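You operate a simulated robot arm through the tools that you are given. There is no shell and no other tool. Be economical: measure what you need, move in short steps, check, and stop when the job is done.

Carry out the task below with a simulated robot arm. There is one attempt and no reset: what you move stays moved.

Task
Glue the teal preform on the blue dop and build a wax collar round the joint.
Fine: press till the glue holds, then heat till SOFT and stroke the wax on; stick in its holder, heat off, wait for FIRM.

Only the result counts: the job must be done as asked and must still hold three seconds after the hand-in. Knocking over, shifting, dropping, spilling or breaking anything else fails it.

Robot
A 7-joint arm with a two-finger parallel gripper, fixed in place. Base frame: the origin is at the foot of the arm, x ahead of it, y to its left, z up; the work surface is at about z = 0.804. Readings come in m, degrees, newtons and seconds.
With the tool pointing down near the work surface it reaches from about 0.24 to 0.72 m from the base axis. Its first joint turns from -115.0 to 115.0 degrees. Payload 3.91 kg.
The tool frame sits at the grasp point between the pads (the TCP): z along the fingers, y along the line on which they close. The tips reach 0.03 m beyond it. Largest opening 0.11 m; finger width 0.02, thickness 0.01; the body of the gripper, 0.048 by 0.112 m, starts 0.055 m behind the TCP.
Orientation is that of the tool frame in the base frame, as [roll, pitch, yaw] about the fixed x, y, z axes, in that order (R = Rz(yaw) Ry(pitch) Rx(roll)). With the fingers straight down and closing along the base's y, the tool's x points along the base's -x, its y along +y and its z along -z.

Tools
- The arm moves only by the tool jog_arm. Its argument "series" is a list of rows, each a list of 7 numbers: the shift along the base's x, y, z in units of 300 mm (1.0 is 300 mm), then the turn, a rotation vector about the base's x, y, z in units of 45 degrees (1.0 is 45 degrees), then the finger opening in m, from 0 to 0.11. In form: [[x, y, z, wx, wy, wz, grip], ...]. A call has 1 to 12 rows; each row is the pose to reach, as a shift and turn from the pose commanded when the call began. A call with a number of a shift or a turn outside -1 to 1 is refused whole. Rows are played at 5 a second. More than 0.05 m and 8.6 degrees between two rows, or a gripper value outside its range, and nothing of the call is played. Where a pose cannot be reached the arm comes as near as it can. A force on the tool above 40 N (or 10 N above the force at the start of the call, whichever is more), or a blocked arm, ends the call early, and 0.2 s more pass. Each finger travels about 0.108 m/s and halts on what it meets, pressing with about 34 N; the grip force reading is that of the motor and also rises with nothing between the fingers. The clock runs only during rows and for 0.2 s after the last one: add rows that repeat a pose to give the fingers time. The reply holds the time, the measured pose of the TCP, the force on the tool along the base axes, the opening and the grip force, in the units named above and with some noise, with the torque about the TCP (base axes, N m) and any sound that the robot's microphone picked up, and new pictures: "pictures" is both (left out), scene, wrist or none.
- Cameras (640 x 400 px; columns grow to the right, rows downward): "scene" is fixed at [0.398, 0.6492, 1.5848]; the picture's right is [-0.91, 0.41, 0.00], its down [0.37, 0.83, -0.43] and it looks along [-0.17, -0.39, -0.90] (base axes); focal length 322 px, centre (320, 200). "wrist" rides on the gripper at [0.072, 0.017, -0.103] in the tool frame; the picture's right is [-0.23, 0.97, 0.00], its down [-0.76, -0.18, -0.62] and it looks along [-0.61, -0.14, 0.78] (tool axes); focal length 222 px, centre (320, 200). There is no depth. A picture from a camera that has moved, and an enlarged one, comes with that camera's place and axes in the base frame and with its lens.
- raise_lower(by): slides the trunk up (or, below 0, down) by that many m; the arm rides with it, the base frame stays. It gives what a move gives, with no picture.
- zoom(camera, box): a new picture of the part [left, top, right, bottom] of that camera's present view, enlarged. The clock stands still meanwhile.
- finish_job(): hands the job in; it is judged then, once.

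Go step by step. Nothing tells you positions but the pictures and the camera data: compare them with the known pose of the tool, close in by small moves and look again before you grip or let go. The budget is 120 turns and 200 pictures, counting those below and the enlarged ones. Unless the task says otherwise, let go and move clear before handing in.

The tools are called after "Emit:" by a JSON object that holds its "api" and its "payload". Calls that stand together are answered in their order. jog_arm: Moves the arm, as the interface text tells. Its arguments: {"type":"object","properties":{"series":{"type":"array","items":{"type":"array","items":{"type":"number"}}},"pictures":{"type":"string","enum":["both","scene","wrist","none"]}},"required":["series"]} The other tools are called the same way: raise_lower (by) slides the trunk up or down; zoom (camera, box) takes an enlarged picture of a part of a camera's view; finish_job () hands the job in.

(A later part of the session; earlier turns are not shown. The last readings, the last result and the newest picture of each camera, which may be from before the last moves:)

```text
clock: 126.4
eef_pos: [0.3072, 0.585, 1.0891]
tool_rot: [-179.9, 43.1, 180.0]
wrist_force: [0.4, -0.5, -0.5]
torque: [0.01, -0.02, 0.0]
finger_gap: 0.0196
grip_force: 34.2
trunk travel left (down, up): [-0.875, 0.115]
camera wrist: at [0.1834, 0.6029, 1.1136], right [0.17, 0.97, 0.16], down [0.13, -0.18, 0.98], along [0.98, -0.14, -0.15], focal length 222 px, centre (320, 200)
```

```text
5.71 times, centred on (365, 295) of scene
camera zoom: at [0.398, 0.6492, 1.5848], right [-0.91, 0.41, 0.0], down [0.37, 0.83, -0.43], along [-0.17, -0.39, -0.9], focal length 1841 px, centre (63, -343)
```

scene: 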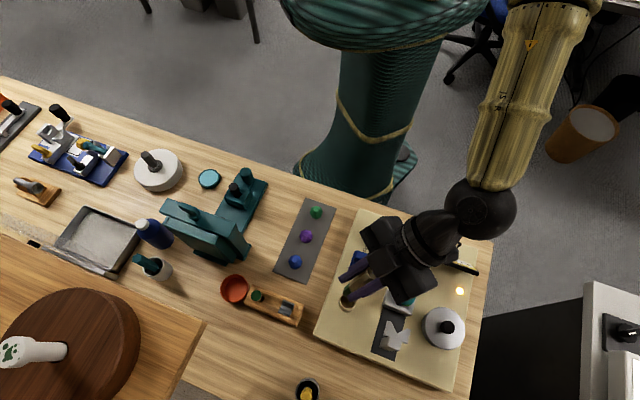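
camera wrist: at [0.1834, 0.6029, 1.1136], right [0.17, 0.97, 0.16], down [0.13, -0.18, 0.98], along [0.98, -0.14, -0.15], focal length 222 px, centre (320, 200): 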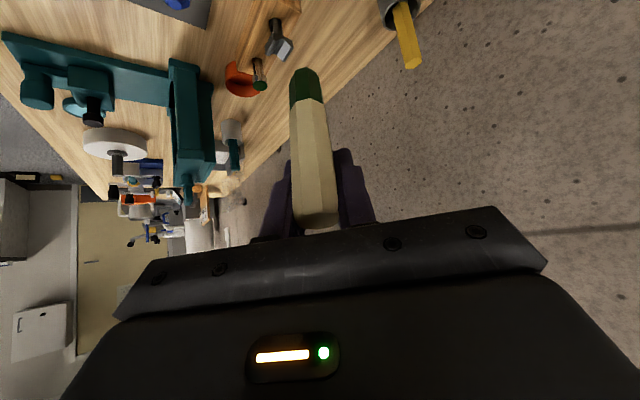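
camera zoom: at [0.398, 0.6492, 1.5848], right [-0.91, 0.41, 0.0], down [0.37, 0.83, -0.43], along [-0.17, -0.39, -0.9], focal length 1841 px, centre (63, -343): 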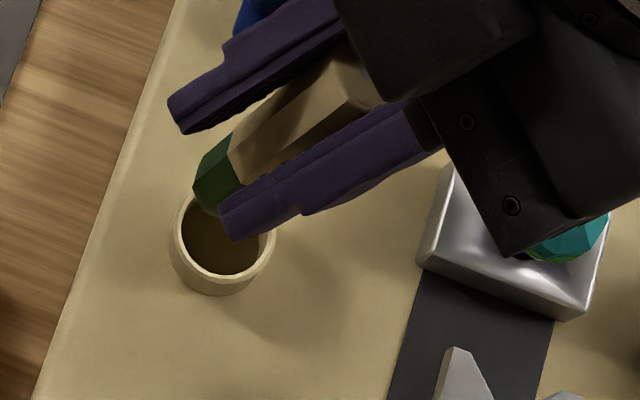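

The real stick tilt was about 33°, so I overshot by ~10°. Tilt back 10.5°.

Emit:
{"api": "jog_arm", "payload": {"series": [[0, 0, 0, 0, 0.12, 0, 0], [0, 0, 0, 0, 0.233, 0, 0], [0, 0, -0.1, 0, 0.233, 0, 0], [0, 0, -0.2, 0, 0.233, 0, 0], [0, 0, -0.25, 0, 0.233, 0, 0], [0, 0, -0.25, 0, 0.233, 0, 0]], "pictures": "both"}}

Emit:
{"api": "zoom", "payload": {"camera": "wrist", "box": [220, 40, 420, 220]}}

Emit:
{"api": "zoom", "payload": {"camera": "scene", "box": [325, 270, 405, 320]}}

```text
clock: 127.8
eef_pos: [0.3075, 0.583, 1.0124]
tool_rot: [-180.0, 32.7, 179.9]
wrist_force: [-0.2, -0.2, 0.3]
torque: [0.03, -0.01, -0.03]
finger_gap: 0.0195
grip_force: 33.7
trunk travel left (down, up): [-0.875, 0.115]
camera wrist: at [0.19, 0.6007, 1.0607], right [0.19, 0.97, 0.12], down [0.3, -0.18, 0.94], along [0.93, -0.14, -0.33], focal length 222 px, centre (320, 200)
```

scene: 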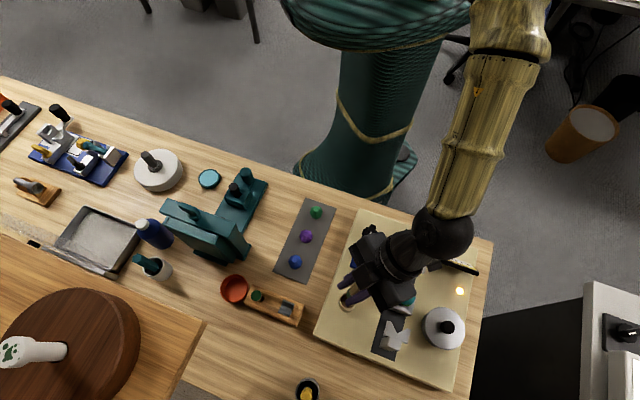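
wrist: 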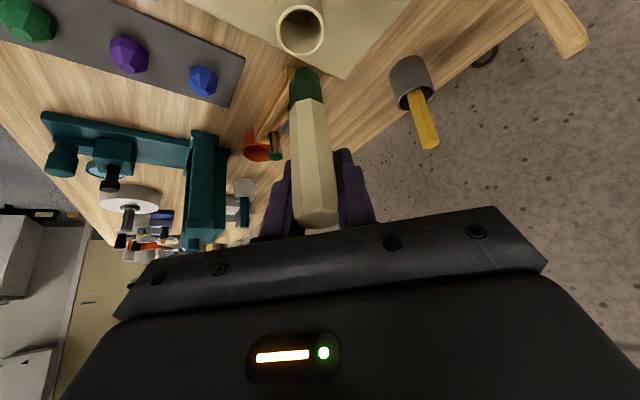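

```text
2.22 times, centred on (320, 130) of wrist
camera zoom: at [0.19, 0.6007, 1.0607], right [0.19, 0.97, 0.12], down [0.3, -0.18, 0.94], along [0.93, -0.14, -0.33], focal length 494 px, centre (320, 356)
```

zoom: 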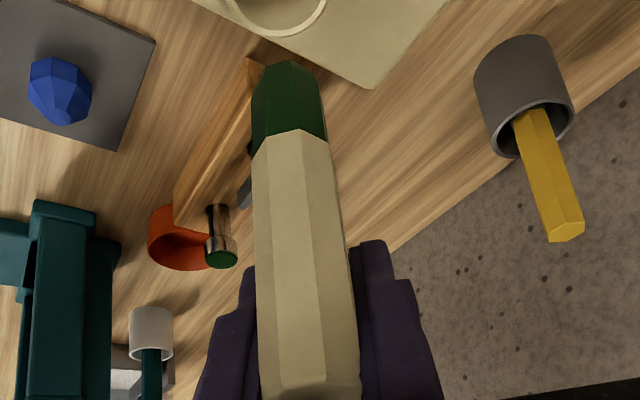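

```text
8.00 times, centred on (365, 295) of scene
camera zoom: at [0.398, 0.6492, 1.5848], right [-0.91, 0.41, 0.0], down [0.37, 0.83, -0.43], along [-0.17, -0.39, -0.9], focal length 2577 px, centre (-40, -560)
```

zoom: 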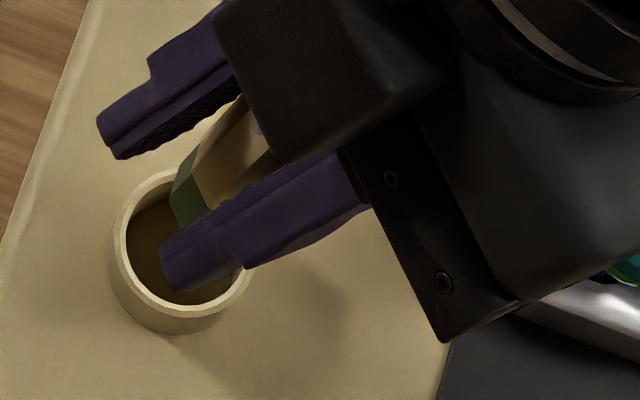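

The stick is now vertical (tip at 0.307, 0.583, 0.926). I'll lower it partly into the holder and let it drop the last 2 cm, keeping the camera clear of the stone.

Emit:
{"api": "jog_arm", "payload": {"series": [[0, 0.01, -0.05, 0, 0, 0, 0], [0, 0.01, -0.1, 0, 0, 0, 0], [0, 0.01, -0.13, 0, 0, 0, 0], [0, 0.01, -0.13, 0, 0, 0, 0]], "pictures": "both"}}

Emit:
{"api": "zoom", "payload": {"camera": "scene", "box": [325, 270, 405, 320]}}

Emit:
{"api": "zoom", "payload": {"camera": "wrist", "box": [220, 0, 420, 180]}}

```text
clock: 128.8
eef_pos: [0.3066, 0.5858, 0.9732]
tool_rot: [-180.0, 32.6, 179.9]
wrist_force: [0.3, 0.6, 0.0]
torque: [-0.01, 0.0, -0.01]
finger_gap: 0.0194
grip_force: 33.6
trunk travel left (down, up): [-0.875, 0.115]
camera wrist: at [0.1905, 0.6045, 1.0204], right [0.19, 0.97, 0.12], down [0.3, -0.18, 0.94], along [0.93, -0.14, -0.33], focal length 222 px, centre (320, 200)
```

scene: 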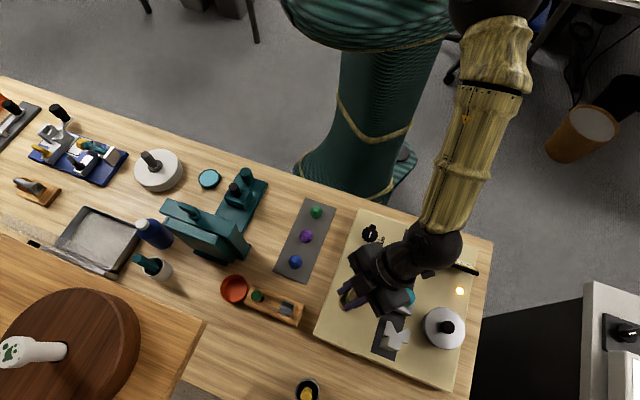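
wrist: 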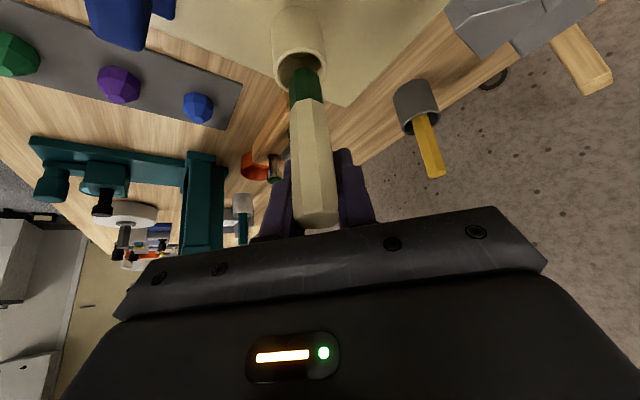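

```text
8.00 times, centred on (365, 295) of scene
camera zoom: at [0.398, 0.6492, 1.5848], right [-0.91, 0.41, 0.0], down [0.37, 0.83, -0.43], along [-0.17, -0.39, -0.9], focal length 2577 px, centre (-40, -560)
```

zoom: 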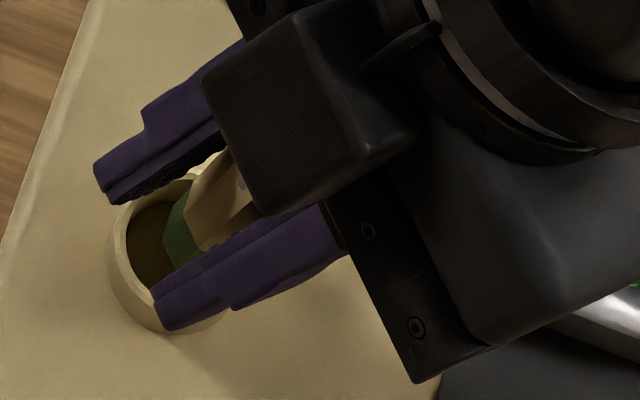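

```text
2.22 times, centred on (320, 90) of wrist
camera zoom: at [0.1905, 0.6045, 1.0204], right [0.19, 0.97, 0.12], down [0.3, -0.18, 0.94], along [0.93, -0.14, -0.33], focal length 494 px, centre (320, 444)
```

zoom: 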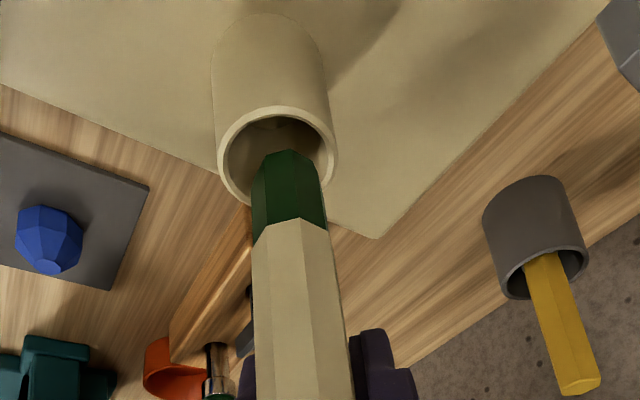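

Emit:
{"api": "jog_arm", "payload": {"series": [[-0.002, -0.011, 0, 0, 0, 0, 0], [-0.002, -0.011, -0.04, 0, 0, 0, 0], [-0.002, -0.011, -0.09, 0, 0, 0, 0], [-0.002, -0.011, -0.09, 0, 0, 0, 0]], "pictures": "wrist"}}

Emit:
{"api": "zoom", "payload": {"camera": "wrist", "box": [220, 0, 420, 180]}}

```text
clock: 129.8
eef_pos: [0.3064, 0.5843, 0.9472]
tool_rot: [179.9, 32.7, 179.9]
wrist_force: [-0.6, -0.2, -1.0]
torque: [-0.03, 0.0, -0.01]
finger_gap: 0.0193
grip_force: 34.1
trunk travel left (down, up): [-0.875, 0.115]
camera wrist: at [0.1893, 0.6024, 0.9947], right [0.19, 0.97, 0.12], down [0.3, -0.18, 0.94], along [0.93, -0.14, -0.33], focal length 222 px, centre (320, 200)
```

wrist: 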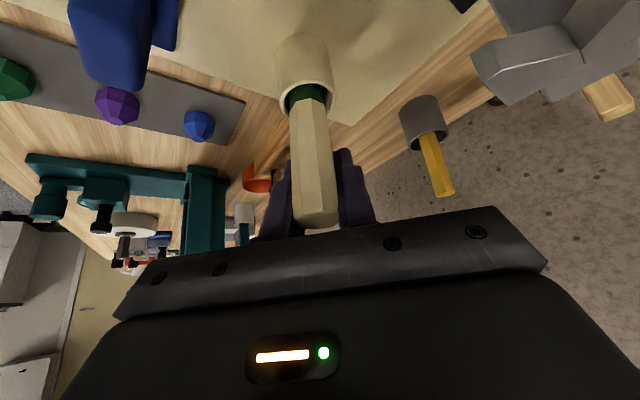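

```text
2.22 times, centred on (320, 90) of wrist
camera zoom: at [0.1893, 0.6024, 0.9947], right [0.19, 0.97, 0.12], down [0.3, -0.18, 0.94], along [0.93, -0.14, -0.33], focal length 494 px, centre (320, 444)
```

zoom: 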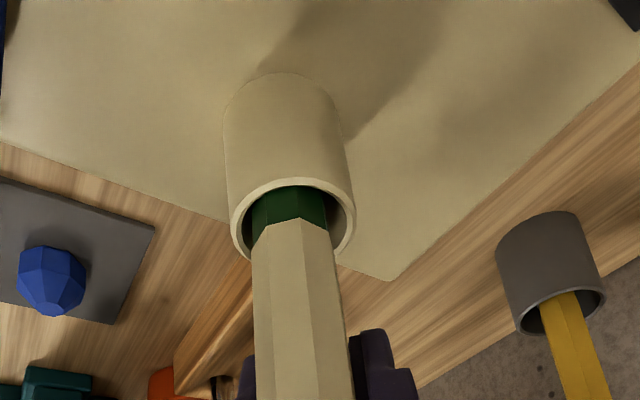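

Tip is inside. Lower 8 mm more, release, then retract along the tool axis.

Emit:
{"api": "jog_arm", "payload": {"series": [[0, 0, -0.027, 0, 0, 0, 0], [0, 0, -0.027, 0, 0, 0, 0.03], [0, 0, -0.027, 0, 0, 0, 0.05], [0, 0, -0.027, 0, 0, 0, 0.05], [-0.05, 0, 0.06, 0, 0, 0, 0.05], [-0.1, 0, 0.15, 0, 0, 0, 0.06], [-0.15, 0, 0.25, 0, 0, 0, 0.06], [-0.15, 0, 0.37, 0, 0, 0, 0.06], [-0.15, 0, 0.37, 0, 0, 0, 0.06]], "pictures": "both"}}

Emit:
{"api": "zoom", "payload": {"camera": "scene", "box": [325, 265, 435, 335]}}

Emit:
{"api": "zoom", "payload": {"camera": "wrist", "box": [200, 0, 440, 200]}}

```text
clock: 131.8
eef_pos: [0.2581, 0.5832, 1.0581]
tool_rot: [-179.9, 32.7, 180.0]
wrist_force: [0.0, -0.5, -0.4]
torque: [0.01, 0.0, 0.01]
finger_gap: 0.0598
grip_force: 0.0
trunk travel left (down, up): [-0.875, 0.115]
camera wrist: at [0.1412, 0.6017, 1.1055], right [0.19, 0.97, 0.12], down [0.3, -0.18, 0.94], along [0.93, -0.14, -0.33], focal length 222 px, centre (320, 200)
```

scene: 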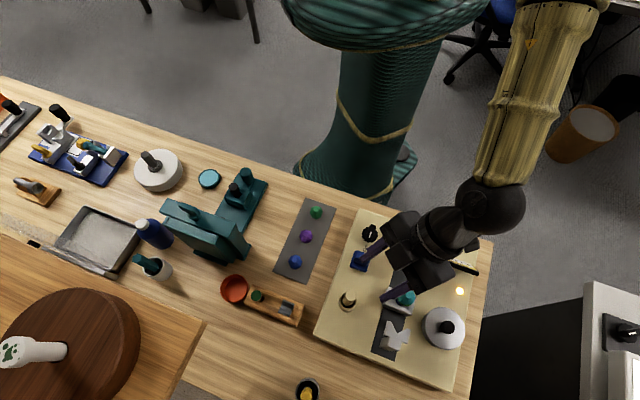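
wrist: 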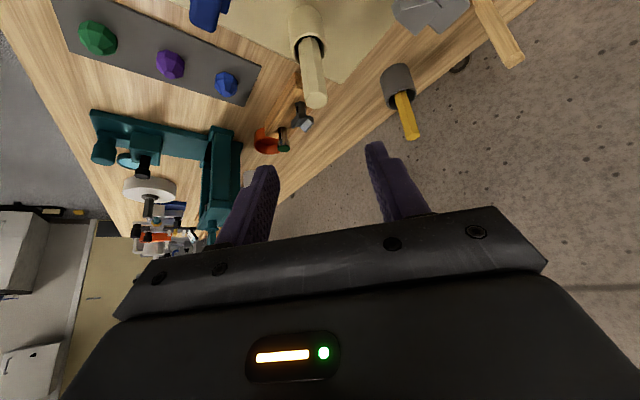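

```text
5.71 times, centred on (380, 300) of scene
camera zoom: at [0.398, 0.6492, 1.5848], right [-0.91, 0.41, 0.0], down [0.37, 0.83, -0.43], along [-0.17, -0.39, -0.9], focal length 1841 px, centre (-23, -371)
```

zoom: 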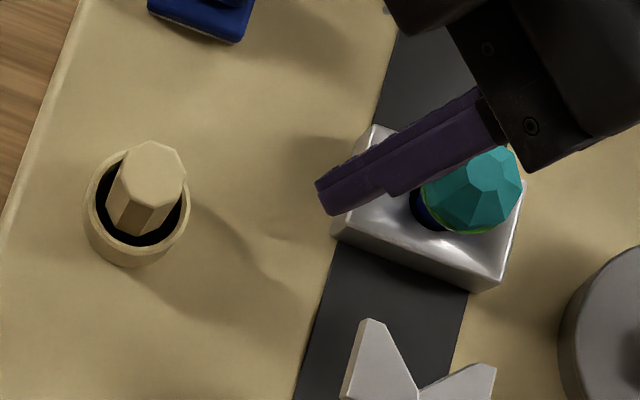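

```text
2.00 times, centred on (320, 100) of wrist
camera zoom: at [0.1412, 0.6017, 1.1055], right [0.19, 0.97, 0.12], down [0.3, -0.18, 0.94], along [0.93, -0.14, -0.33], focal length 444 px, centre (320, 400)
```

zoom: 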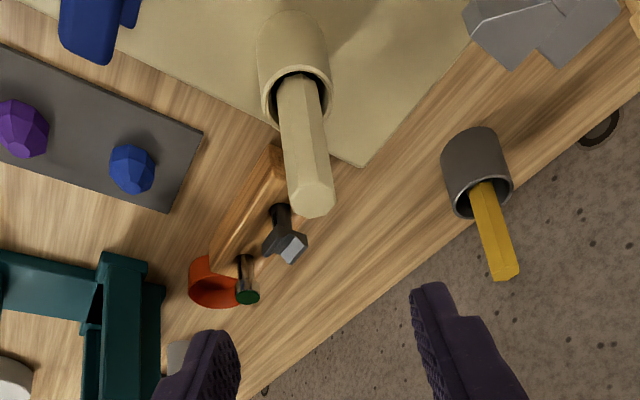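

The stick stands in its holder. Now I'll untilt and inspect the collar from the −x side.

Emit:
{"api": "jog_arm", "payload": {"series": [[-0.05, 0.03, 0.02, 0, 0.15, 0, 0.08], [-0.1, 0.06, 0.02, 0, 0.3, 0, 0.1], [-0.16, 0.09, 0.02, 0, 0.45, 0, 0.1], [-0.22, 0.12, 0.02, 0, 0.6, 0, 0.1], [-0.31, 0.16, 0.0, 0, 0.727, 0, 0.1], [-0.31, 0.16, -0.03, 0, 0.727, 0, 0.1], [-0.31, 0.16, -0.03, 0, 0.727, 0, 0.1]], "pictures": "wrist"}}

Emit:
{"api": "zoom", "payload": {"camera": "wrist", "box": [280, 100, 380, 190]}}

Emit:
{"api": "zoom", "payload": {"camera": "scene", "box": [380, 275, 428, 305]}}

```text
clock: 133.4
eef_pos: [0.1673, 0.631, 1.048]
tool_rot: [-179.9, -0.1, 179.9]
wrist_force: [0.4, 0.6, -0.6]
torque: [0.03, -0.01, 0.0]
finger_gap: 0.1
grip_force: 0.0
trunk travel left (down, up): [-0.875, 0.115]
camera wrist: at [0.0947, 0.6481, 1.1508], right [0.23, 0.97, 0.0], down [0.76, -0.18, 0.62], along [0.61, -0.14, -0.78], focal length 222 px, centre (320, 200)
```

wrist: 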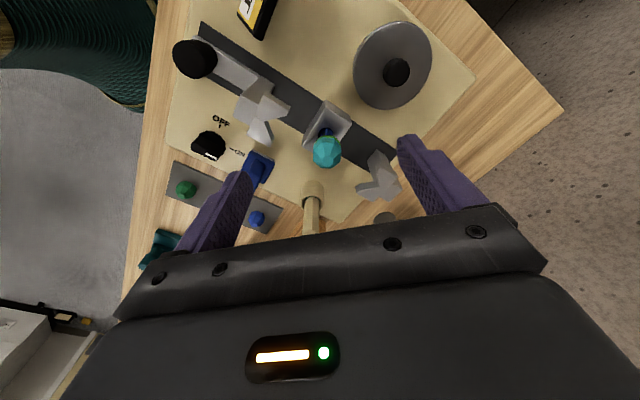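

```text
4.44 times, centred on (330, 145) of wrist
camera zoom: at [0.0947, 0.6481, 1.1508], right [0.23, 0.97, 0.0], down [0.76, -0.18, 0.62], along [0.61, -0.14, -0.78], focal length 987 px, centre (276, 444)
```

zoom: 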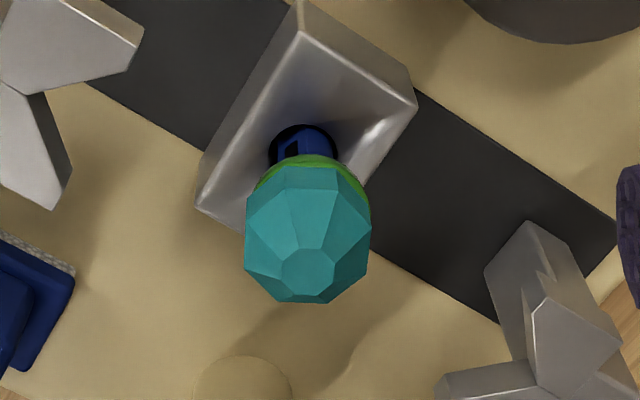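

```text
13.33 times, centred on (404, 290) of scene
camera zoom: at [0.398, 0.6492, 1.5848], right [-0.91, 0.41, 0.0], down [0.37, 0.83, -0.43], along [-0.17, -0.39, -0.9], focal length 4295 px, centre (-800, -1000)
```

zoom: 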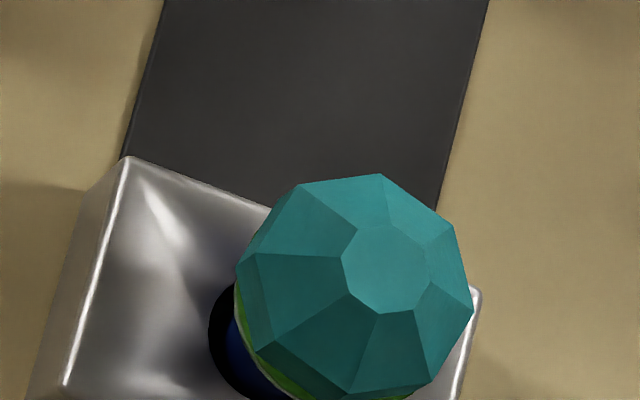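

Collar is present on the −x side. Next check the robot-facing (−y) side: rotate the tool +90°.

Emit:
{"api": "jog_arm", "payload": {"series": [[0.0, -0.02, 0.03, 0, 0, 0.166, 0.1], [0.02, -0.04, 0.03, 0, 0, 0.333, 0.1], [0.04, -0.06, 0.03, 0, 0, 0.5, 0.1], [0.06, -0.08, 0.03, 0, 0, 0.666, 0.1], [0.08, -0.1, 0.03, 0, 0, 0.833, 0.1], [0.1, -0.12, 0.03, 0, 0, 1.0, 0.1]], "pictures": "none"}}

Emit:
{"api": "jog_arm", "payload": {"series": [[0.01, 0, 0, 0, 0, 0.166, 0.1], [0.02, 0, 0, 0, 0, 0.333, 0.1], [0.02, 0, 0, 0, 0, 0.5, 0.1], [0.03, 0, 0, 0, 0, 0.666, 0.1], [0.03, 0, 0, 0, 0, 0.833, 0.1], [0.03, 0, 0, 0, 0, 1.0, 0.1], [0.03, 0, 0, 0, 0, 1.0, 0.1]], "pictures": "wrist"}}

Emit:
{"api": "zoom", "payload": {"camera": "wrist", "box": [270, 100, 370, 190]}}

```text
clock: 134.8
eef_pos: [0.1974, 0.5963, 1.0569]
tool_rot: [-179.9, 0.1, -134.9]
wrist_force: [-0.8, 0.0, -0.1]
torque: [-0.01, 0.01, 0.04]
finger_gap: 0.1001
grip_force: 0.1
trunk travel left (down, up): [-0.875, 0.115]
```

```text
clock: 136.4
eef_pos: [0.2058, 0.5969, 1.0571]
tool_rot: [180.0, 0.0, -89.9]
wrist_force: [-0.7, -0.8, -0.3]
torque: [-0.01, -0.01, -0.05]
finger_gap: 0.0999
grip_force: 0.0
trunk travel left (down, up): [-0.875, 0.115]
camera wrist: at [0.1898, 0.525, 1.1603], right [-0.97, 0.23, 0.0], down [0.18, 0.76, 0.62], along [0.14, 0.61, -0.78], focal length 222 px, centre (320, 200)
```

wrist: 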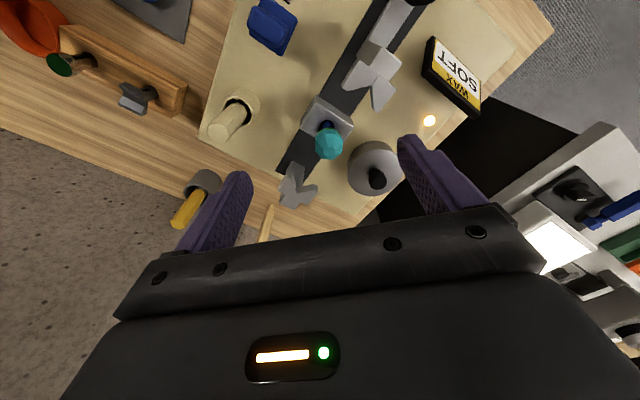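

```text
4.44 times, centred on (320, 145) of wrist
camera zoom: at [0.1898, 0.525, 1.1603], right [-0.97, 0.23, 0.0], down [0.18, 0.76, 0.62], along [0.14, 0.61, -0.78], focal length 987 px, centre (320, 444)
```

zoom: 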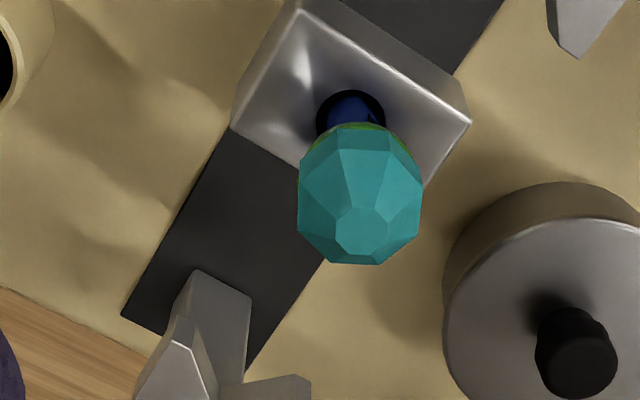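

Emit:
{"api": "zoom", "payload": {"camera": "wrist", "box": [310, 115, 350, 145]}}

```text
13.33 times, centred on (330, 130) of wrist
camera zoom: at [0.1898, 0.525, 1.1603], right [-0.97, 0.23, 0.0], down [0.18, 0.76, 0.62], along [0.14, 0.61, -0.78], focal length 2962 px, centre (187, 1133)
```

zoom: 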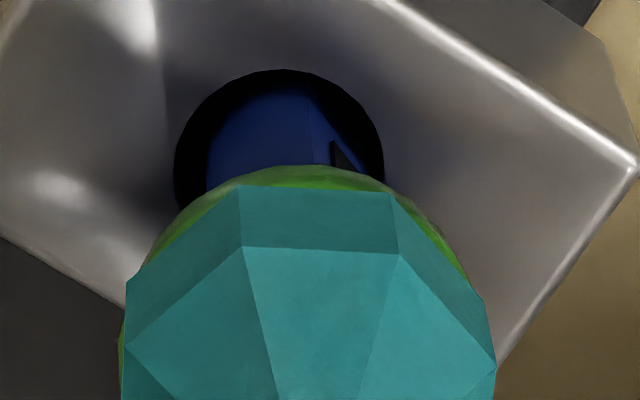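

The −y side collar looks thinner/duller. I'll rotate another +45° to view the +x−y side.

Emit:
{"api": "jog_arm", "payload": {"series": [[0.02, 0, 0, 0, 0, 0.166, 0.1], [0.04, 0.01, 0, 0, 0, 0.333, 0.1], [0.06, 0.02, 0, 0, 0, 0.5, 0.1], [0.08, 0.03, 0, 0, 0, 0.666, 0.1], [0.09, 0.04, 0, 0, 0, 0.833, 0.1], [0.1, 0.05, 0, 0, 0, 1.0, 0.1], [0.1, 0.05, 0, 0, 0, 1.0, 0.1]], "pictures": "wrist"}}

Emit:
{"api": "zoom", "payload": {"camera": "wrist", "box": [290, 110, 350, 160]}}

```text
clock: 138.0
eef_pos: [0.2353, 0.6119, 1.0564]
tool_rot: [180.0, 0.0, -45.1]
wrist_force: [-0.5, -0.7, -0.2]
torque: [-0.02, 0.0, -0.01]
finger_gap: 0.0999
grip_force: 0.0
trunk travel left (down, up): [-0.875, 0.115]
camera wrist: at [0.2754, 0.5493, 1.16], right [-0.85, -0.53, 0.0], down [-0.41, 0.66, 0.62], along [-0.33, 0.53, -0.78], focal length 222 px, centre (320, 200)
```

wrist: 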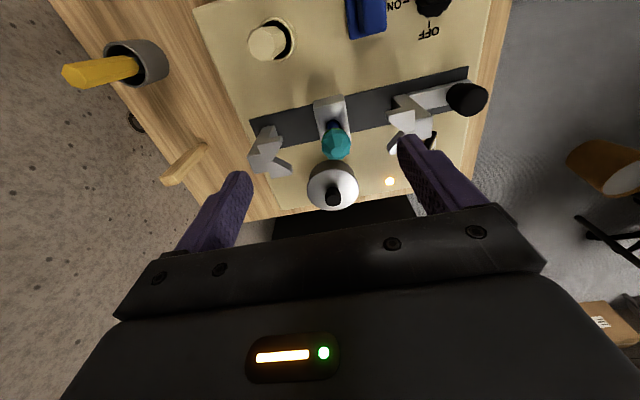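

```text
8.00 times, centred on (320, 135) of wrist
camera zoom: at [0.2754, 0.5493, 1.16], right [-0.85, -0.53, 0.0], down [-0.41, 0.66, 0.62], along [-0.33, 0.53, -0.78], focal length 1777 px, centre (320, 720)
```

zoom: 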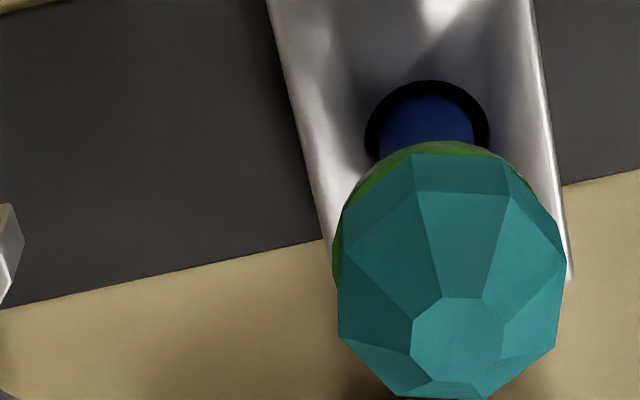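

Most of the ring is there, but the −60…−90° sector looks thin. Wax is still SOFT, so I'll regrip the stick with the fingers closing along the −45° direction (to resist swivelling) and stroke that side again.

Emit:
{"api": "jog_arm", "payload": {"series": [[0.04, -0.01, 0, 0, 0, -0.166, 0.08], [0.08, -0.03, 0, 0, 0, -0.333, 0.06], [0.12, -0.05, 0, 0, 0, -0.5, 0.06], [0.16, -0.06, 0, 0, 0, -0.666, 0.06], [0.2, -0.08, 0, 0, 0, -0.833, 0.06], [0.238, -0.09, 0, 0, 0, -1.0, 0.06]], "pictures": "none"}}

Emit:
{"api": "jog_arm", "payload": {"series": [[0, 0, 0, 0, 0, -0.166, 0.06], [0, 0, 0, 0, 0, -0.333, 0.06], [0, 0, 0, 0, 0, -0.5, 0.06], [0, 0, 0, 0, 0, -0.666, 0.06], [0, 0, 0, 0, 0, -0.833, 0.06], [0, 0, 0, 0, 0, -1.0, 0.06], [0, 0, -0.1, 0, 0, -1.0, 0.06], [0, 0, -0.2, 0, 0, -1.0, 0.06], [0, 0, -0.2, 0, 0, -1.0, 0.06]], "pictures": "wrist"}}

Emit:
{"api": "zoom", "payload": {"camera": "wrist", "box": [240, 80, 400, 200]}}

```text
clock: 139.4
eef_pos: [0.3107, 0.5838, 1.0575]
tool_rot: [180.0, 0.1, -90.3]
wrist_force: [-0.9, 0.6, 0.2]
torque: [-0.01, 0.02, -0.03]
finger_gap: 0.0597
grip_force: 0.0
trunk travel left (down, up): [-0.875, 0.115]
```

```text
clock: 141.4
eef_pos: [0.3085, 0.5844, 0.9953]
tool_rot: [-180.0, 0.0, -135.1]
wrist_force: [-1.0, -0.5, -0.1]
torque: [-0.02, -0.02, 0.02]
finger_gap: 0.0601
grip_force: 0.1
trunk travel left (down, up): [-0.875, 0.115]
camera wrist: at [0.2455, 0.5454, 1.0986], right [-0.53, 0.85, 0.0], down [0.66, 0.41, 0.62], along [0.53, 0.33, -0.78], focal length 222 px, centre (320, 200)
```

wrist: 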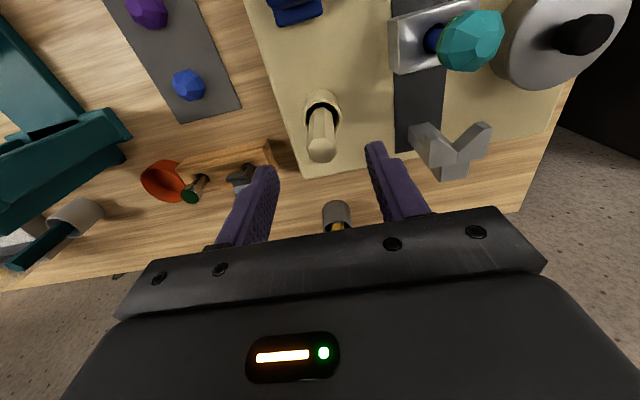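

```text
3.33 times, centred on (320, 140) of wrist
camera zoom: at [0.2455, 0.5454, 1.0986], right [-0.53, 0.85, 0.0], down [0.66, 0.41, 0.62], along [0.53, 0.33, -0.78], focal length 740 px, centre (320, 400)
```

zoom: 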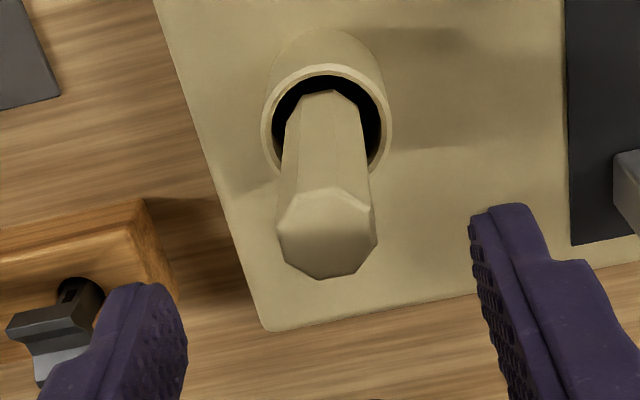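

Emit:
{"api": "jog_arm", "payload": {"series": [[-0.007, 0.003, -0.1, 0, 0, 0, 0.05], [-0.007, 0.003, -0.2, 0, 0, 0, 0.05], [-0.007, 0.003, -0.25, 0, 0, 0, 0.05], [-0.007, 0.003, -0.25, 0, 0, 0, 0.02], [-0.007, 0.003, -0.25, 0, 0, 0, 0.0], [-0.007, 0.003, -0.25, 0, 0, 0, 0.0], [-0.007, 0.003, -0.25, 0, 0, 0, 0.0]], "pictures": "none"}}

Emit:
{"api": "jog_arm", "payload": {"series": [[0, 0, 0.1, 0, 0, 0, 0], [0, 0, 0.22, 0, 0, 0, 0], [0, 0, 0.34, 0, 0, 0, 0], [-0.01, 0, 0.417, 0, 0, 0, 0], [-0.13, 0.03, 0.417, 0, 0, 0, 0], [-0.25, 0.062, 0.417, 0, 0, 0, 0], [-0.25, 0.062, 0.34, 0, 0, 0, 0], [-0.25, 0.062, 0.267, 0, 0, 0, 0]], "pictures": "wrist"}}

Emit:
{"api": "zoom", "payload": {"camera": "wrist", "box": [260, 80, 400, 200]}}

```text
clock: 143.0
eef_pos: [0.3069, 0.585, 0.9228]
tool_rot: [-180.0, 0.0, -135.0]
wrist_force: [0.6, -0.3, 0.5]
torque: [-0.01, 0.01, -0.02]
finger_gap: 0.0198
grip_force: 33.8
trunk travel left (down, up): [-0.875, 0.115]
```

```text
clock: 144.8
eef_pos: [0.2302, 0.6057, 1.0009]
tool_rot: [-179.9, 0.0, -135.0]
wrist_force: [-0.6, -0.3, -0.4]
torque: [-0.01, 0.01, 0.01]
finger_gap: 0.0195
grip_force: 33.6
trunk travel left (down, up): [-0.875, 0.115]
camera wrist: at [0.1676, 0.5665, 1.1042], right [-0.53, 0.85, 0.0], down [0.66, 0.41, 0.62], along [0.53, 0.33, -0.78], focal length 222 px, centre (320, 200)
```

wrist: 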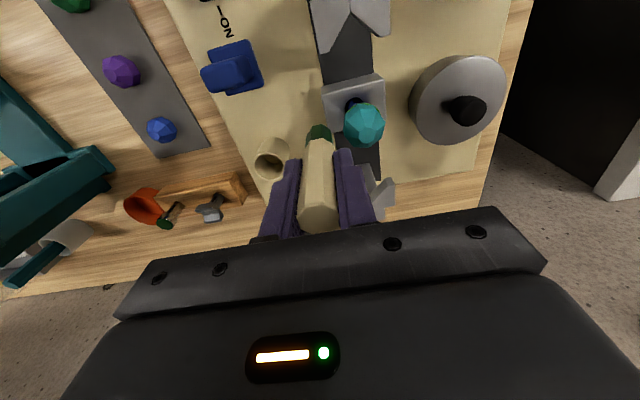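

```text
3.33 times, centred on (330, 140) of wrist
camera zoom: at [0.1676, 0.5665, 1.1042], right [-0.53, 0.85, 0.0], down [0.66, 0.41, 0.62], along [0.53, 0.33, -0.78], focal length 740 px, centre (287, 400)
```

zoom: 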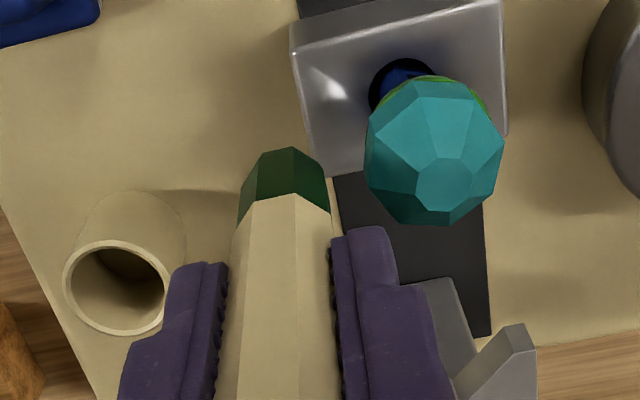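

Now touch in and sweep from −41° to −120° and back.

Emit:
{"api": "jog_arm", "payload": {"series": [[-0.018, 0.015, 0, 0, 0, 0, 0], [-0.034, 0.0296, 0, 0, 0, 0, 0], [-0.0527, 0.0142, 0, 0, 0, 0, 0], [-0.0703, 0.0069, 0, 0, 0, 0, 0], [-0.0893, 0.0044, 0, 0, 0, 0, 0], [-0.1083, 0.0069, 0, 0, 0, 0, 0], [-0.126, 0.0142, 0, 0, 0, 0, 0], [-0.1083, 0.0069, 0, 0, 0, 0, 0], [-0.0893, 0.0044, 0, 0, 0, 0, 0], [-0.0703, 0.0069, 0, 0, 0, 0, 0], [-0.0527, 0.0142, 0, 0, 0, 0, 0], [-0.0375, 0.0259, 0, 0, 0, 0, 0]], "pictures": "wrist"}}

Emit:
{"api": "zoom", "payload": {"camera": "wrist", "box": [260, 80, 400, 200]}}

```text
clock: 147.4
eef_pos: [0.22, 0.6113, 1.0031]
tool_rot: [180.0, -0.1, -135.0]
wrist_force: [0.9, -0.8, 0.0]
torque: [-0.04, 0.03, 0.02]
finger_gap: 0.0198
grip_force: 33.7
trunk travel left (down, up): [-0.875, 0.115]
camera wrist: at [0.1572, 0.573, 1.1062], right [-0.53, 0.85, 0.0], down [0.66, 0.41, 0.62], along [0.53, 0.33, -0.78], focal length 222 px, centre (320, 200)
```

wrist: 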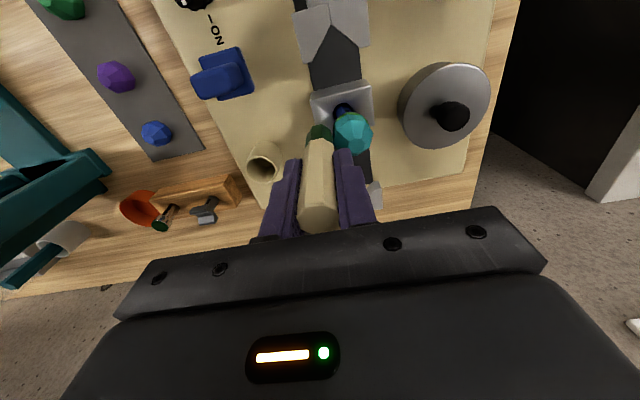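

```text
3.33 times, centred on (330, 140) of wrist
camera zoom: at [0.1572, 0.573, 1.1062], right [-0.53, 0.85, 0.0], down [0.66, 0.41, 0.62], along [0.53, 0.33, -0.78], focal length 740 px, centre (287, 400)
```

zoom: 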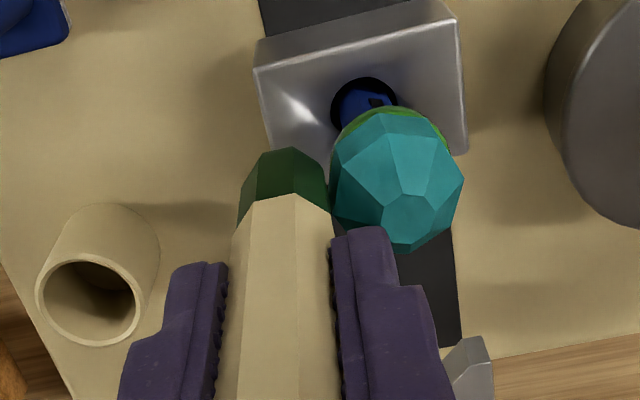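

Contact is good and the stick stays upright. One more sweep slightly lower and closer, out to 0°.

Emit:
{"api": "jog_arm", "payload": {"series": [[-0.0046, 0.0046, -0.01, 0, 0, 0, 0], [-0.0185, -0.006, -0.01, 0, 0, 0, 0], [-0.0345, -0.0126, -0.01, 0, 0, 0, 0], [-0.0518, -0.0149, -0.01, 0, 0, 0, 0], [-0.069, -0.0126, -0.01, 0, 0, 0, 0], [-0.0518, -0.0149, -0.01, 0, 0, 0, 0], [-0.0345, -0.0126, -0.01, 0, 0, 0, 0], [-0.0185, -0.006, -0.01, 0, 0, 0, 0], [-0.0046, 0.0046, -0.01, 0, 0, 0, 0], [0.006, 0.0185, -0.01, 0, 0, 0, 0], [0.0126, 0.0345, -0.01, 0, 0, 0, 0], [0.0149, 0.0518, -0.01, 0, 0, 0, 0]], "pictures": "wrist"}}

Emit:
{"api": "zoom", "payload": {"camera": "wrist", "box": [260, 80, 400, 200]}}

```text
clock: 150.0
eef_pos: [0.2275, 0.6233, 0.9988]
tool_rot: [-179.8, -0.1, -135.1]
wrist_force: [6.9, -12.6, -1.1]
torque: [-0.9, -0.48, 0.16]
finger_gap: 0.02
grip_force: 33.6
trunk travel left (down, up): [-0.875, 0.115]
camera wrist: at [0.1633, 0.586, 1.1025], right [-0.53, 0.85, 0.0], down [0.66, 0.41, 0.62], along [0.53, 0.32, -0.78], focal length 222 px, centre (320, 200)
```

wrist: 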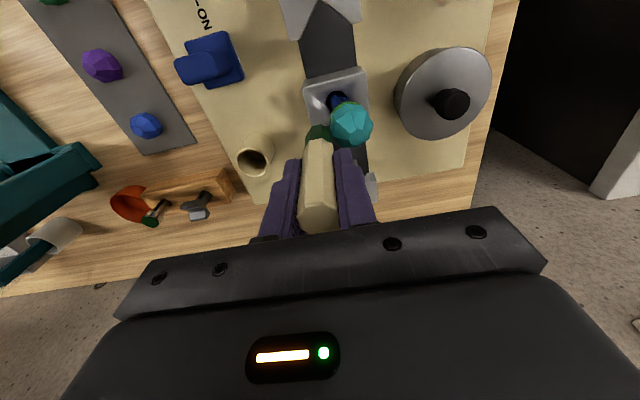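

```text
3.33 times, centred on (330, 140) of wrist
camera zoom: at [0.1633, 0.586, 1.1025], right [-0.53, 0.85, 0.0], down [0.66, 0.41, 0.62], along [0.53, 0.32, -0.78], focal length 740 px, centre (287, 400)
```

zoom: 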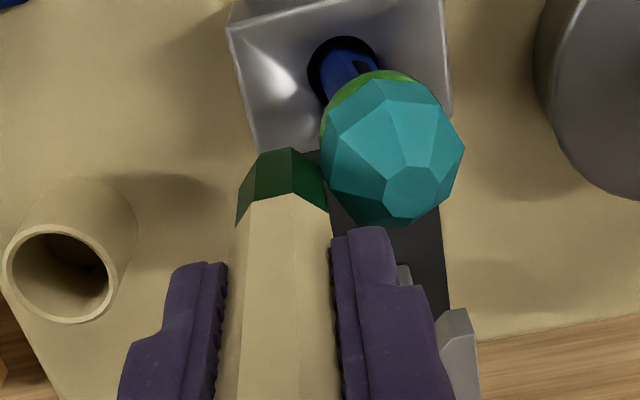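

Side force reached 14 N, so I back off outward and up, then check the collar.

Emit:
{"api": "jog_arm", "payload": {"series": [[0.02, -0.015, 0, 0, 0, 0, 0], [0.06, -0.05, 0, 0, 0, 0, 0], [0.1, -0.09, 0.02, 0, 0, 0, 0], [0.13, -0.12, 0.12, 0, 0, 0, 0], [0.16, -0.14, 0.2, 0, 0, 0, 0], [0.16, -0.14, 0.2, 0, 0, 0, 0]], "pictures": "wrist"}}

Emit:
{"api": "zoom", "payload": {"camera": "wrist", "box": [260, 80, 400, 200]}}

Emit:
{"api": "zoom", "payload": {"camera": "wrist", "box": [350, 80, 400, 120]}}

Emit:
{"api": "zoom", "payload": {"camera": "scene", "box": [380, 275, 428, 305]}}

```text
clock: 151.4
eef_pos: [0.2718, 0.584, 1.0613]
tool_rot: [-179.8, 0.1, -135.0]
wrist_force: [-0.2, -0.9, -0.4]
torque: [0.04, 0.0, 0.0]
finger_gap: 0.0199
grip_force: 34.1
trunk travel left (down, up): [-0.875, 0.115]
camera wrist: at [0.2092, 0.5446, 1.1638], right [-0.53, 0.85, 0.0], down [0.66, 0.41, 0.62], along [0.53, 0.33, -0.78], focal length 222 px, centre (320, 200)
```

wrist: 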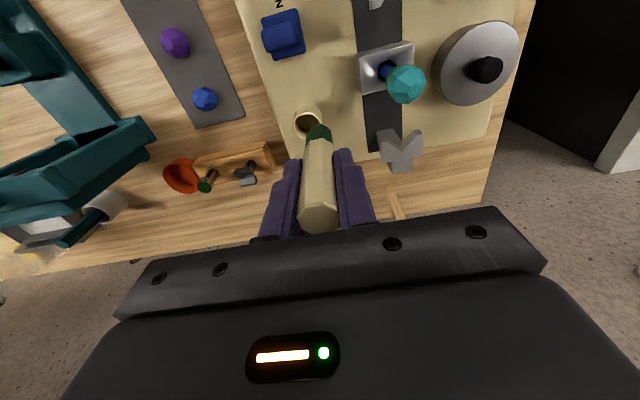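

```text
3.33 times, centred on (330, 140) of wrist
camera zoom: at [0.2092, 0.5446, 1.1638], right [-0.53, 0.85, 0.0], down [0.66, 0.41, 0.62], along [0.53, 0.33, -0.78], focal length 740 px, centre (287, 400)
```

zoom: 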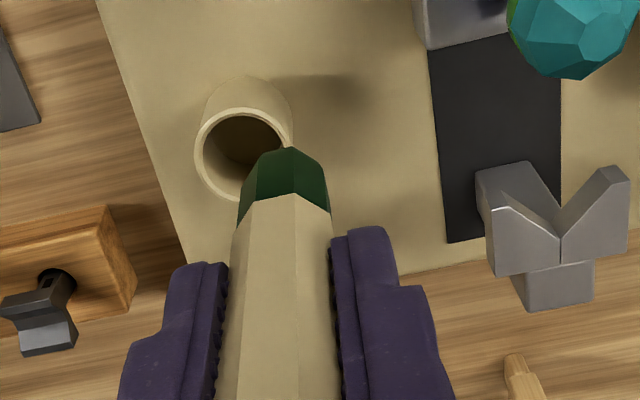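

```text
10.00 times, centred on (375, 100) of wrist
camera zoom: at [0.2092, 0.5446, 1.1638], right [-0.53, 0.85, 0.0], down [0.66, 0.41, 0.62], along [0.53, 0.33, -0.78], focal length 2221 px, centre (-230, 1200)
```

zoom: 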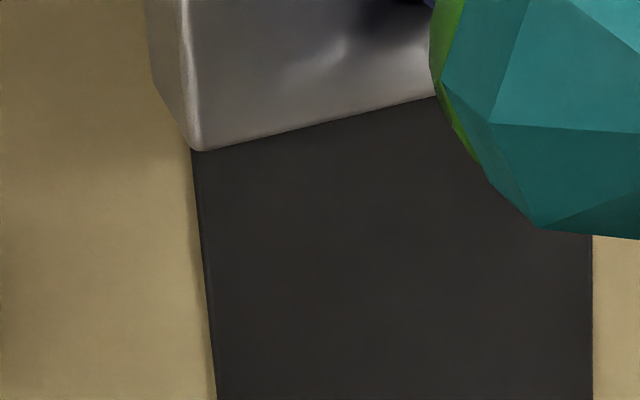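

```text
13.33 times, centred on (404, 290) of scene
camera zoom: at [0.398, 0.6492, 1.5848], right [-0.91, 0.41, 0.0], down [0.37, 0.83, -0.43], along [-0.17, -0.39, -0.9], focal length 4295 px, centre (-800, -1000)
```

zoom: 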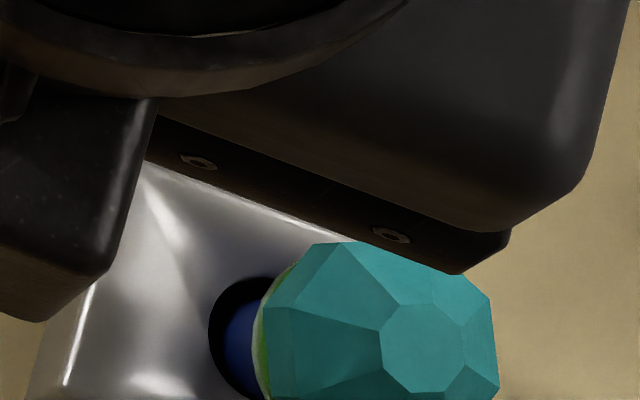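

Emit:
{"api": "zoom", "payload": {"camera": "wrist", "box": [370, 55, 430, 105]}}

```text
8.00 times, centred on (400, 80) of wrist
camera zoom: at [0.2092, 0.5446, 1.1638], right [-0.53, 0.85, 0.0], down [0.66, 0.41, 0.62], along [0.53, 0.33, -0.78], focal length 1777 px, centre (-320, 1160)
```

zoom: 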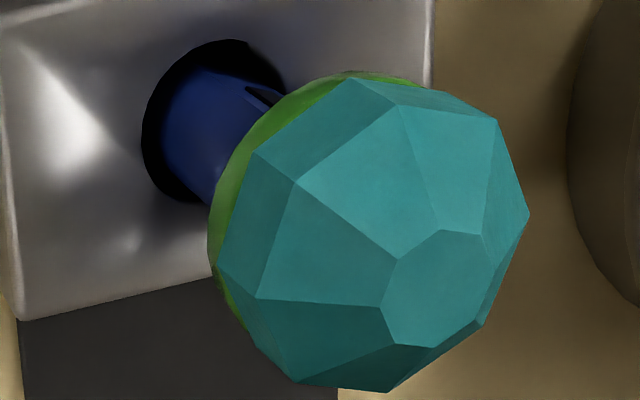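

The collar now runs continuously round this side. Return the stick to its holder: move above it first.

Emit:
{"api": "jog_arm", "payload": {"series": [[0.06, 0.002, 0, 0, 0, 0, 0], [0.116, 0.005, 0, 0, 0, 0, 0], [0.116, 0.005, -0.1, 0, 0, 0, 0], [0.116, 0.005, -0.2, 0, 0, 0, 0], [0.116, 0.005, -0.2, 0, 0, 0, 0]], "pictures": "wrist"}}

Emit:
{"api": "zoom", "payload": {"camera": "wrist", "box": [250, 70, 390, 190]}}

Emit:
{"api": "zoom", "payload": {"camera": "scene", "box": [325, 270, 405, 320]}}

```text
clock: 152.6
eef_pos: [0.3047, 0.5878, 1.0023]
tool_rot: [-179.9, 0.1, -135.0]
wrist_force: [0.0, 0.0, 0.5]
torque: [0.01, 0.01, -0.01]
finger_gap: 0.0197
grip_force: 33.6
trunk travel left (down, up): [-0.875, 0.115]
camera wrist: at [0.2432, 0.5475, 1.1052], right [-0.53, 0.85, 0.0], down [0.66, 0.41, 0.62], along [0.53, 0.33, -0.78], focal length 222 px, centre (320, 200)
```

wrist: 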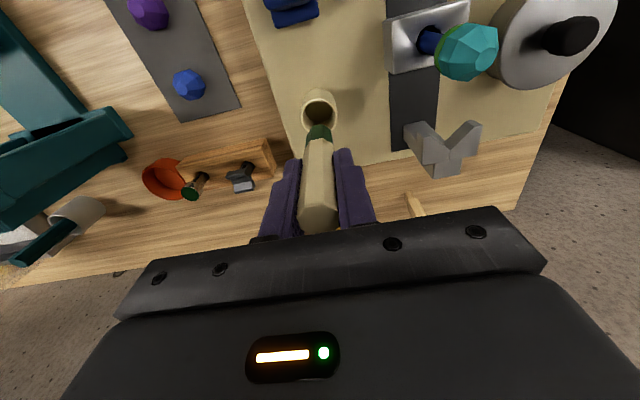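

```text
3.33 times, centred on (320, 130) of wrist
camera zoom: at [0.2432, 0.5475, 1.1052], right [-0.53, 0.85, 0.0], down [0.66, 0.41, 0.62], along [0.53, 0.33, -0.78], focal length 740 px, centre (320, 433)
```

zoom: 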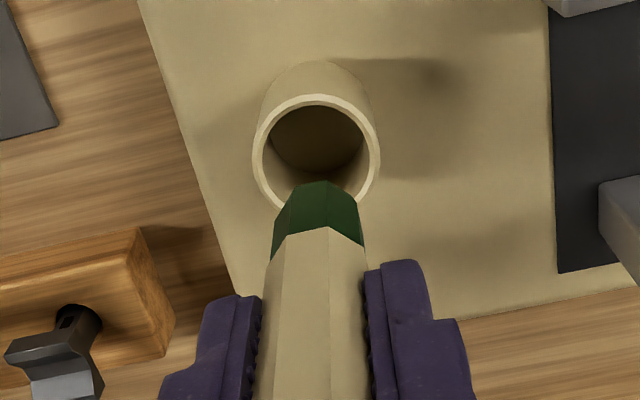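

```text
8.00 times, centred on (365, 295) of scene
camera zoom: at [0.398, 0.6492, 1.5848], right [-0.91, 0.41, 0.0], down [0.37, 0.83, -0.43], along [-0.17, -0.39, -0.9], focal length 2577 px, centre (-40, -560)
```

zoom: 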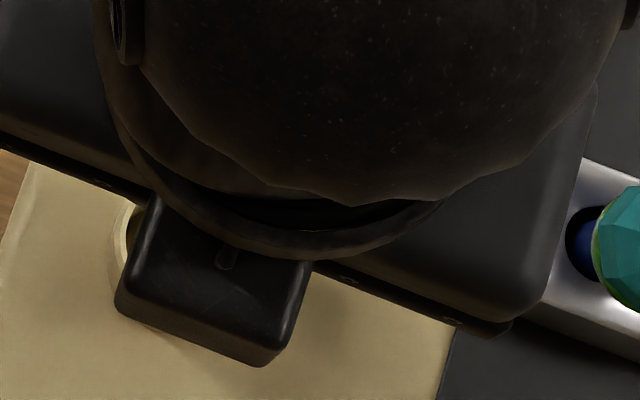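

Aligned over the holder. Lower it in.

Emit:
{"api": "jog_arm", "payload": {"series": [[0, -0.005, -0.06, 0, 0, 0, 0], [0, -0.005, -0.12, 0, 0, 0, 0], [0, -0.005, -0.18, 0, 0, 0, 0], [0, -0.005, -0.235, 0, 0, 0, 0], [0, -0.005, -0.235, 0, 0, 0, 0]], "pictures": "wrist"}}

Emit:
{"api": "zoom", "payload": {"camera": "wrist", "box": [250, 70, 390, 190]}}

```text
clock: 153.8
eef_pos: [0.3069, 0.5836, 0.9298]
tool_rot: [180.0, 0.0, -135.1]
wrist_force: [0.0, 0.5, -1.0]
torque: [0.0, 0.0, -0.02]
finger_gap: 0.0194
grip_force: 34.9
trunk travel left (down, up): [-0.875, 0.115]
camera wrist: at [0.2446, 0.5448, 1.0334], right [-0.53, 0.85, 0.0], down [0.66, 0.41, 0.62], along [0.53, 0.33, -0.78], focal length 222 px, centre (320, 200)
```

wrist: 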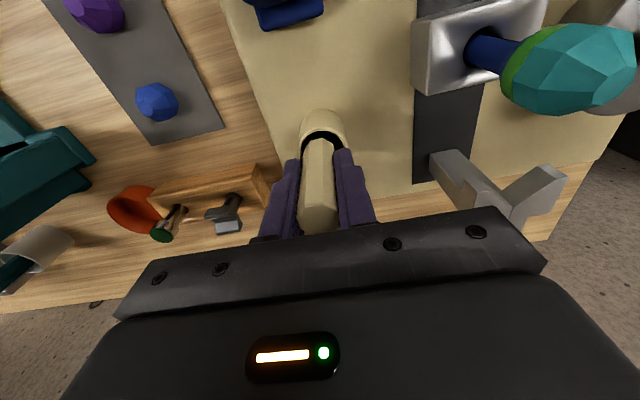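

```text
3.33 times, centred on (320, 130) of wrist
camera zoom: at [0.2446, 0.5448, 1.0334], right [-0.53, 0.85, 0.0], down [0.66, 0.41, 0.62], along [0.53, 0.33, -0.78], focal length 740 px, centre (320, 433)
```

zoom: 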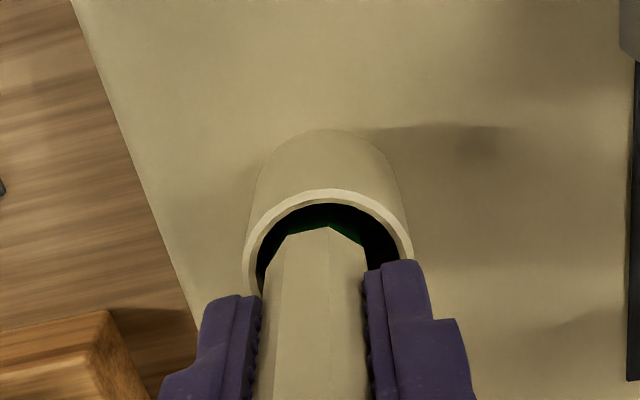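

In place. Release, rise, and use this view to check the collar too.

Emit:
{"api": "jog_arm", "payload": {"series": [[0, 0, 0, 0, 0, 0, 0.03], [0, 0, 0, 0, 0, 0, 0.05], [0, 0, 0, 0, 0, 0, 0.05], [0, 0, 0.1, 0, 0, 0, 0.05], [0, 0, 0.2, 0, 0, 0, 0.06], [0, 0, 0.3, 0, 0, 0, 0.06], [-0.08, -0.02, 0.4, 0, 0, 0, 0.06], [-0.08, -0.02, 0.4, 0, 0, 0, 0.06]], "pictures": "both"}}

Emit:
{"api": "zoom", "payload": {"camera": "wrist", "box": [360, 50, 440, 110]}}

Emit:
{"api": "zoom", "payload": {"camera": "scene", "box": [330, 265, 430, 325]}}

```text
clock: 155.6
eef_pos: [0.2852, 0.5795, 1.0498]
tool_rot: [-179.9, -0.2, -135.1]
wrist_force: [0.0, -0.5, 0.4]
torque: [-0.01, 0.02, -0.03]
finger_gap: 0.06
grip_force: 0.0
trunk travel left (down, up): [-0.875, 0.115]
camera wrist: at [0.2215, 0.5406, 1.1536], right [-0.53, 0.85, 0.0], down [0.67, 0.41, 0.62], along [0.53, 0.33, -0.78], focal length 222 px, centre (320, 200)
```

scene: 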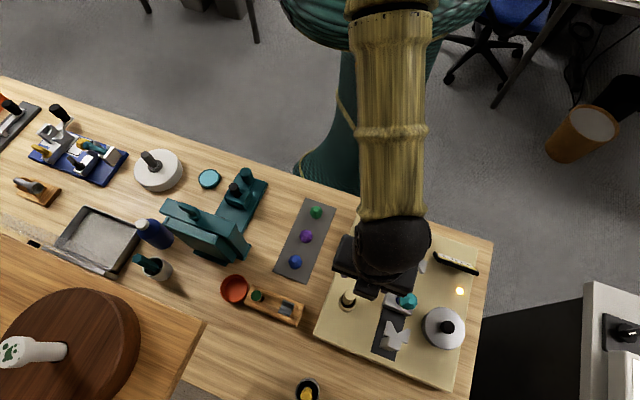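
wrist: 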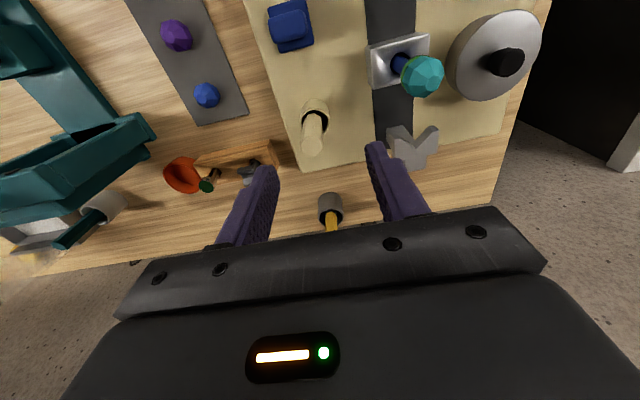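

```text
refused: no pictures are left
```

```text
refused: no pictures are left
```

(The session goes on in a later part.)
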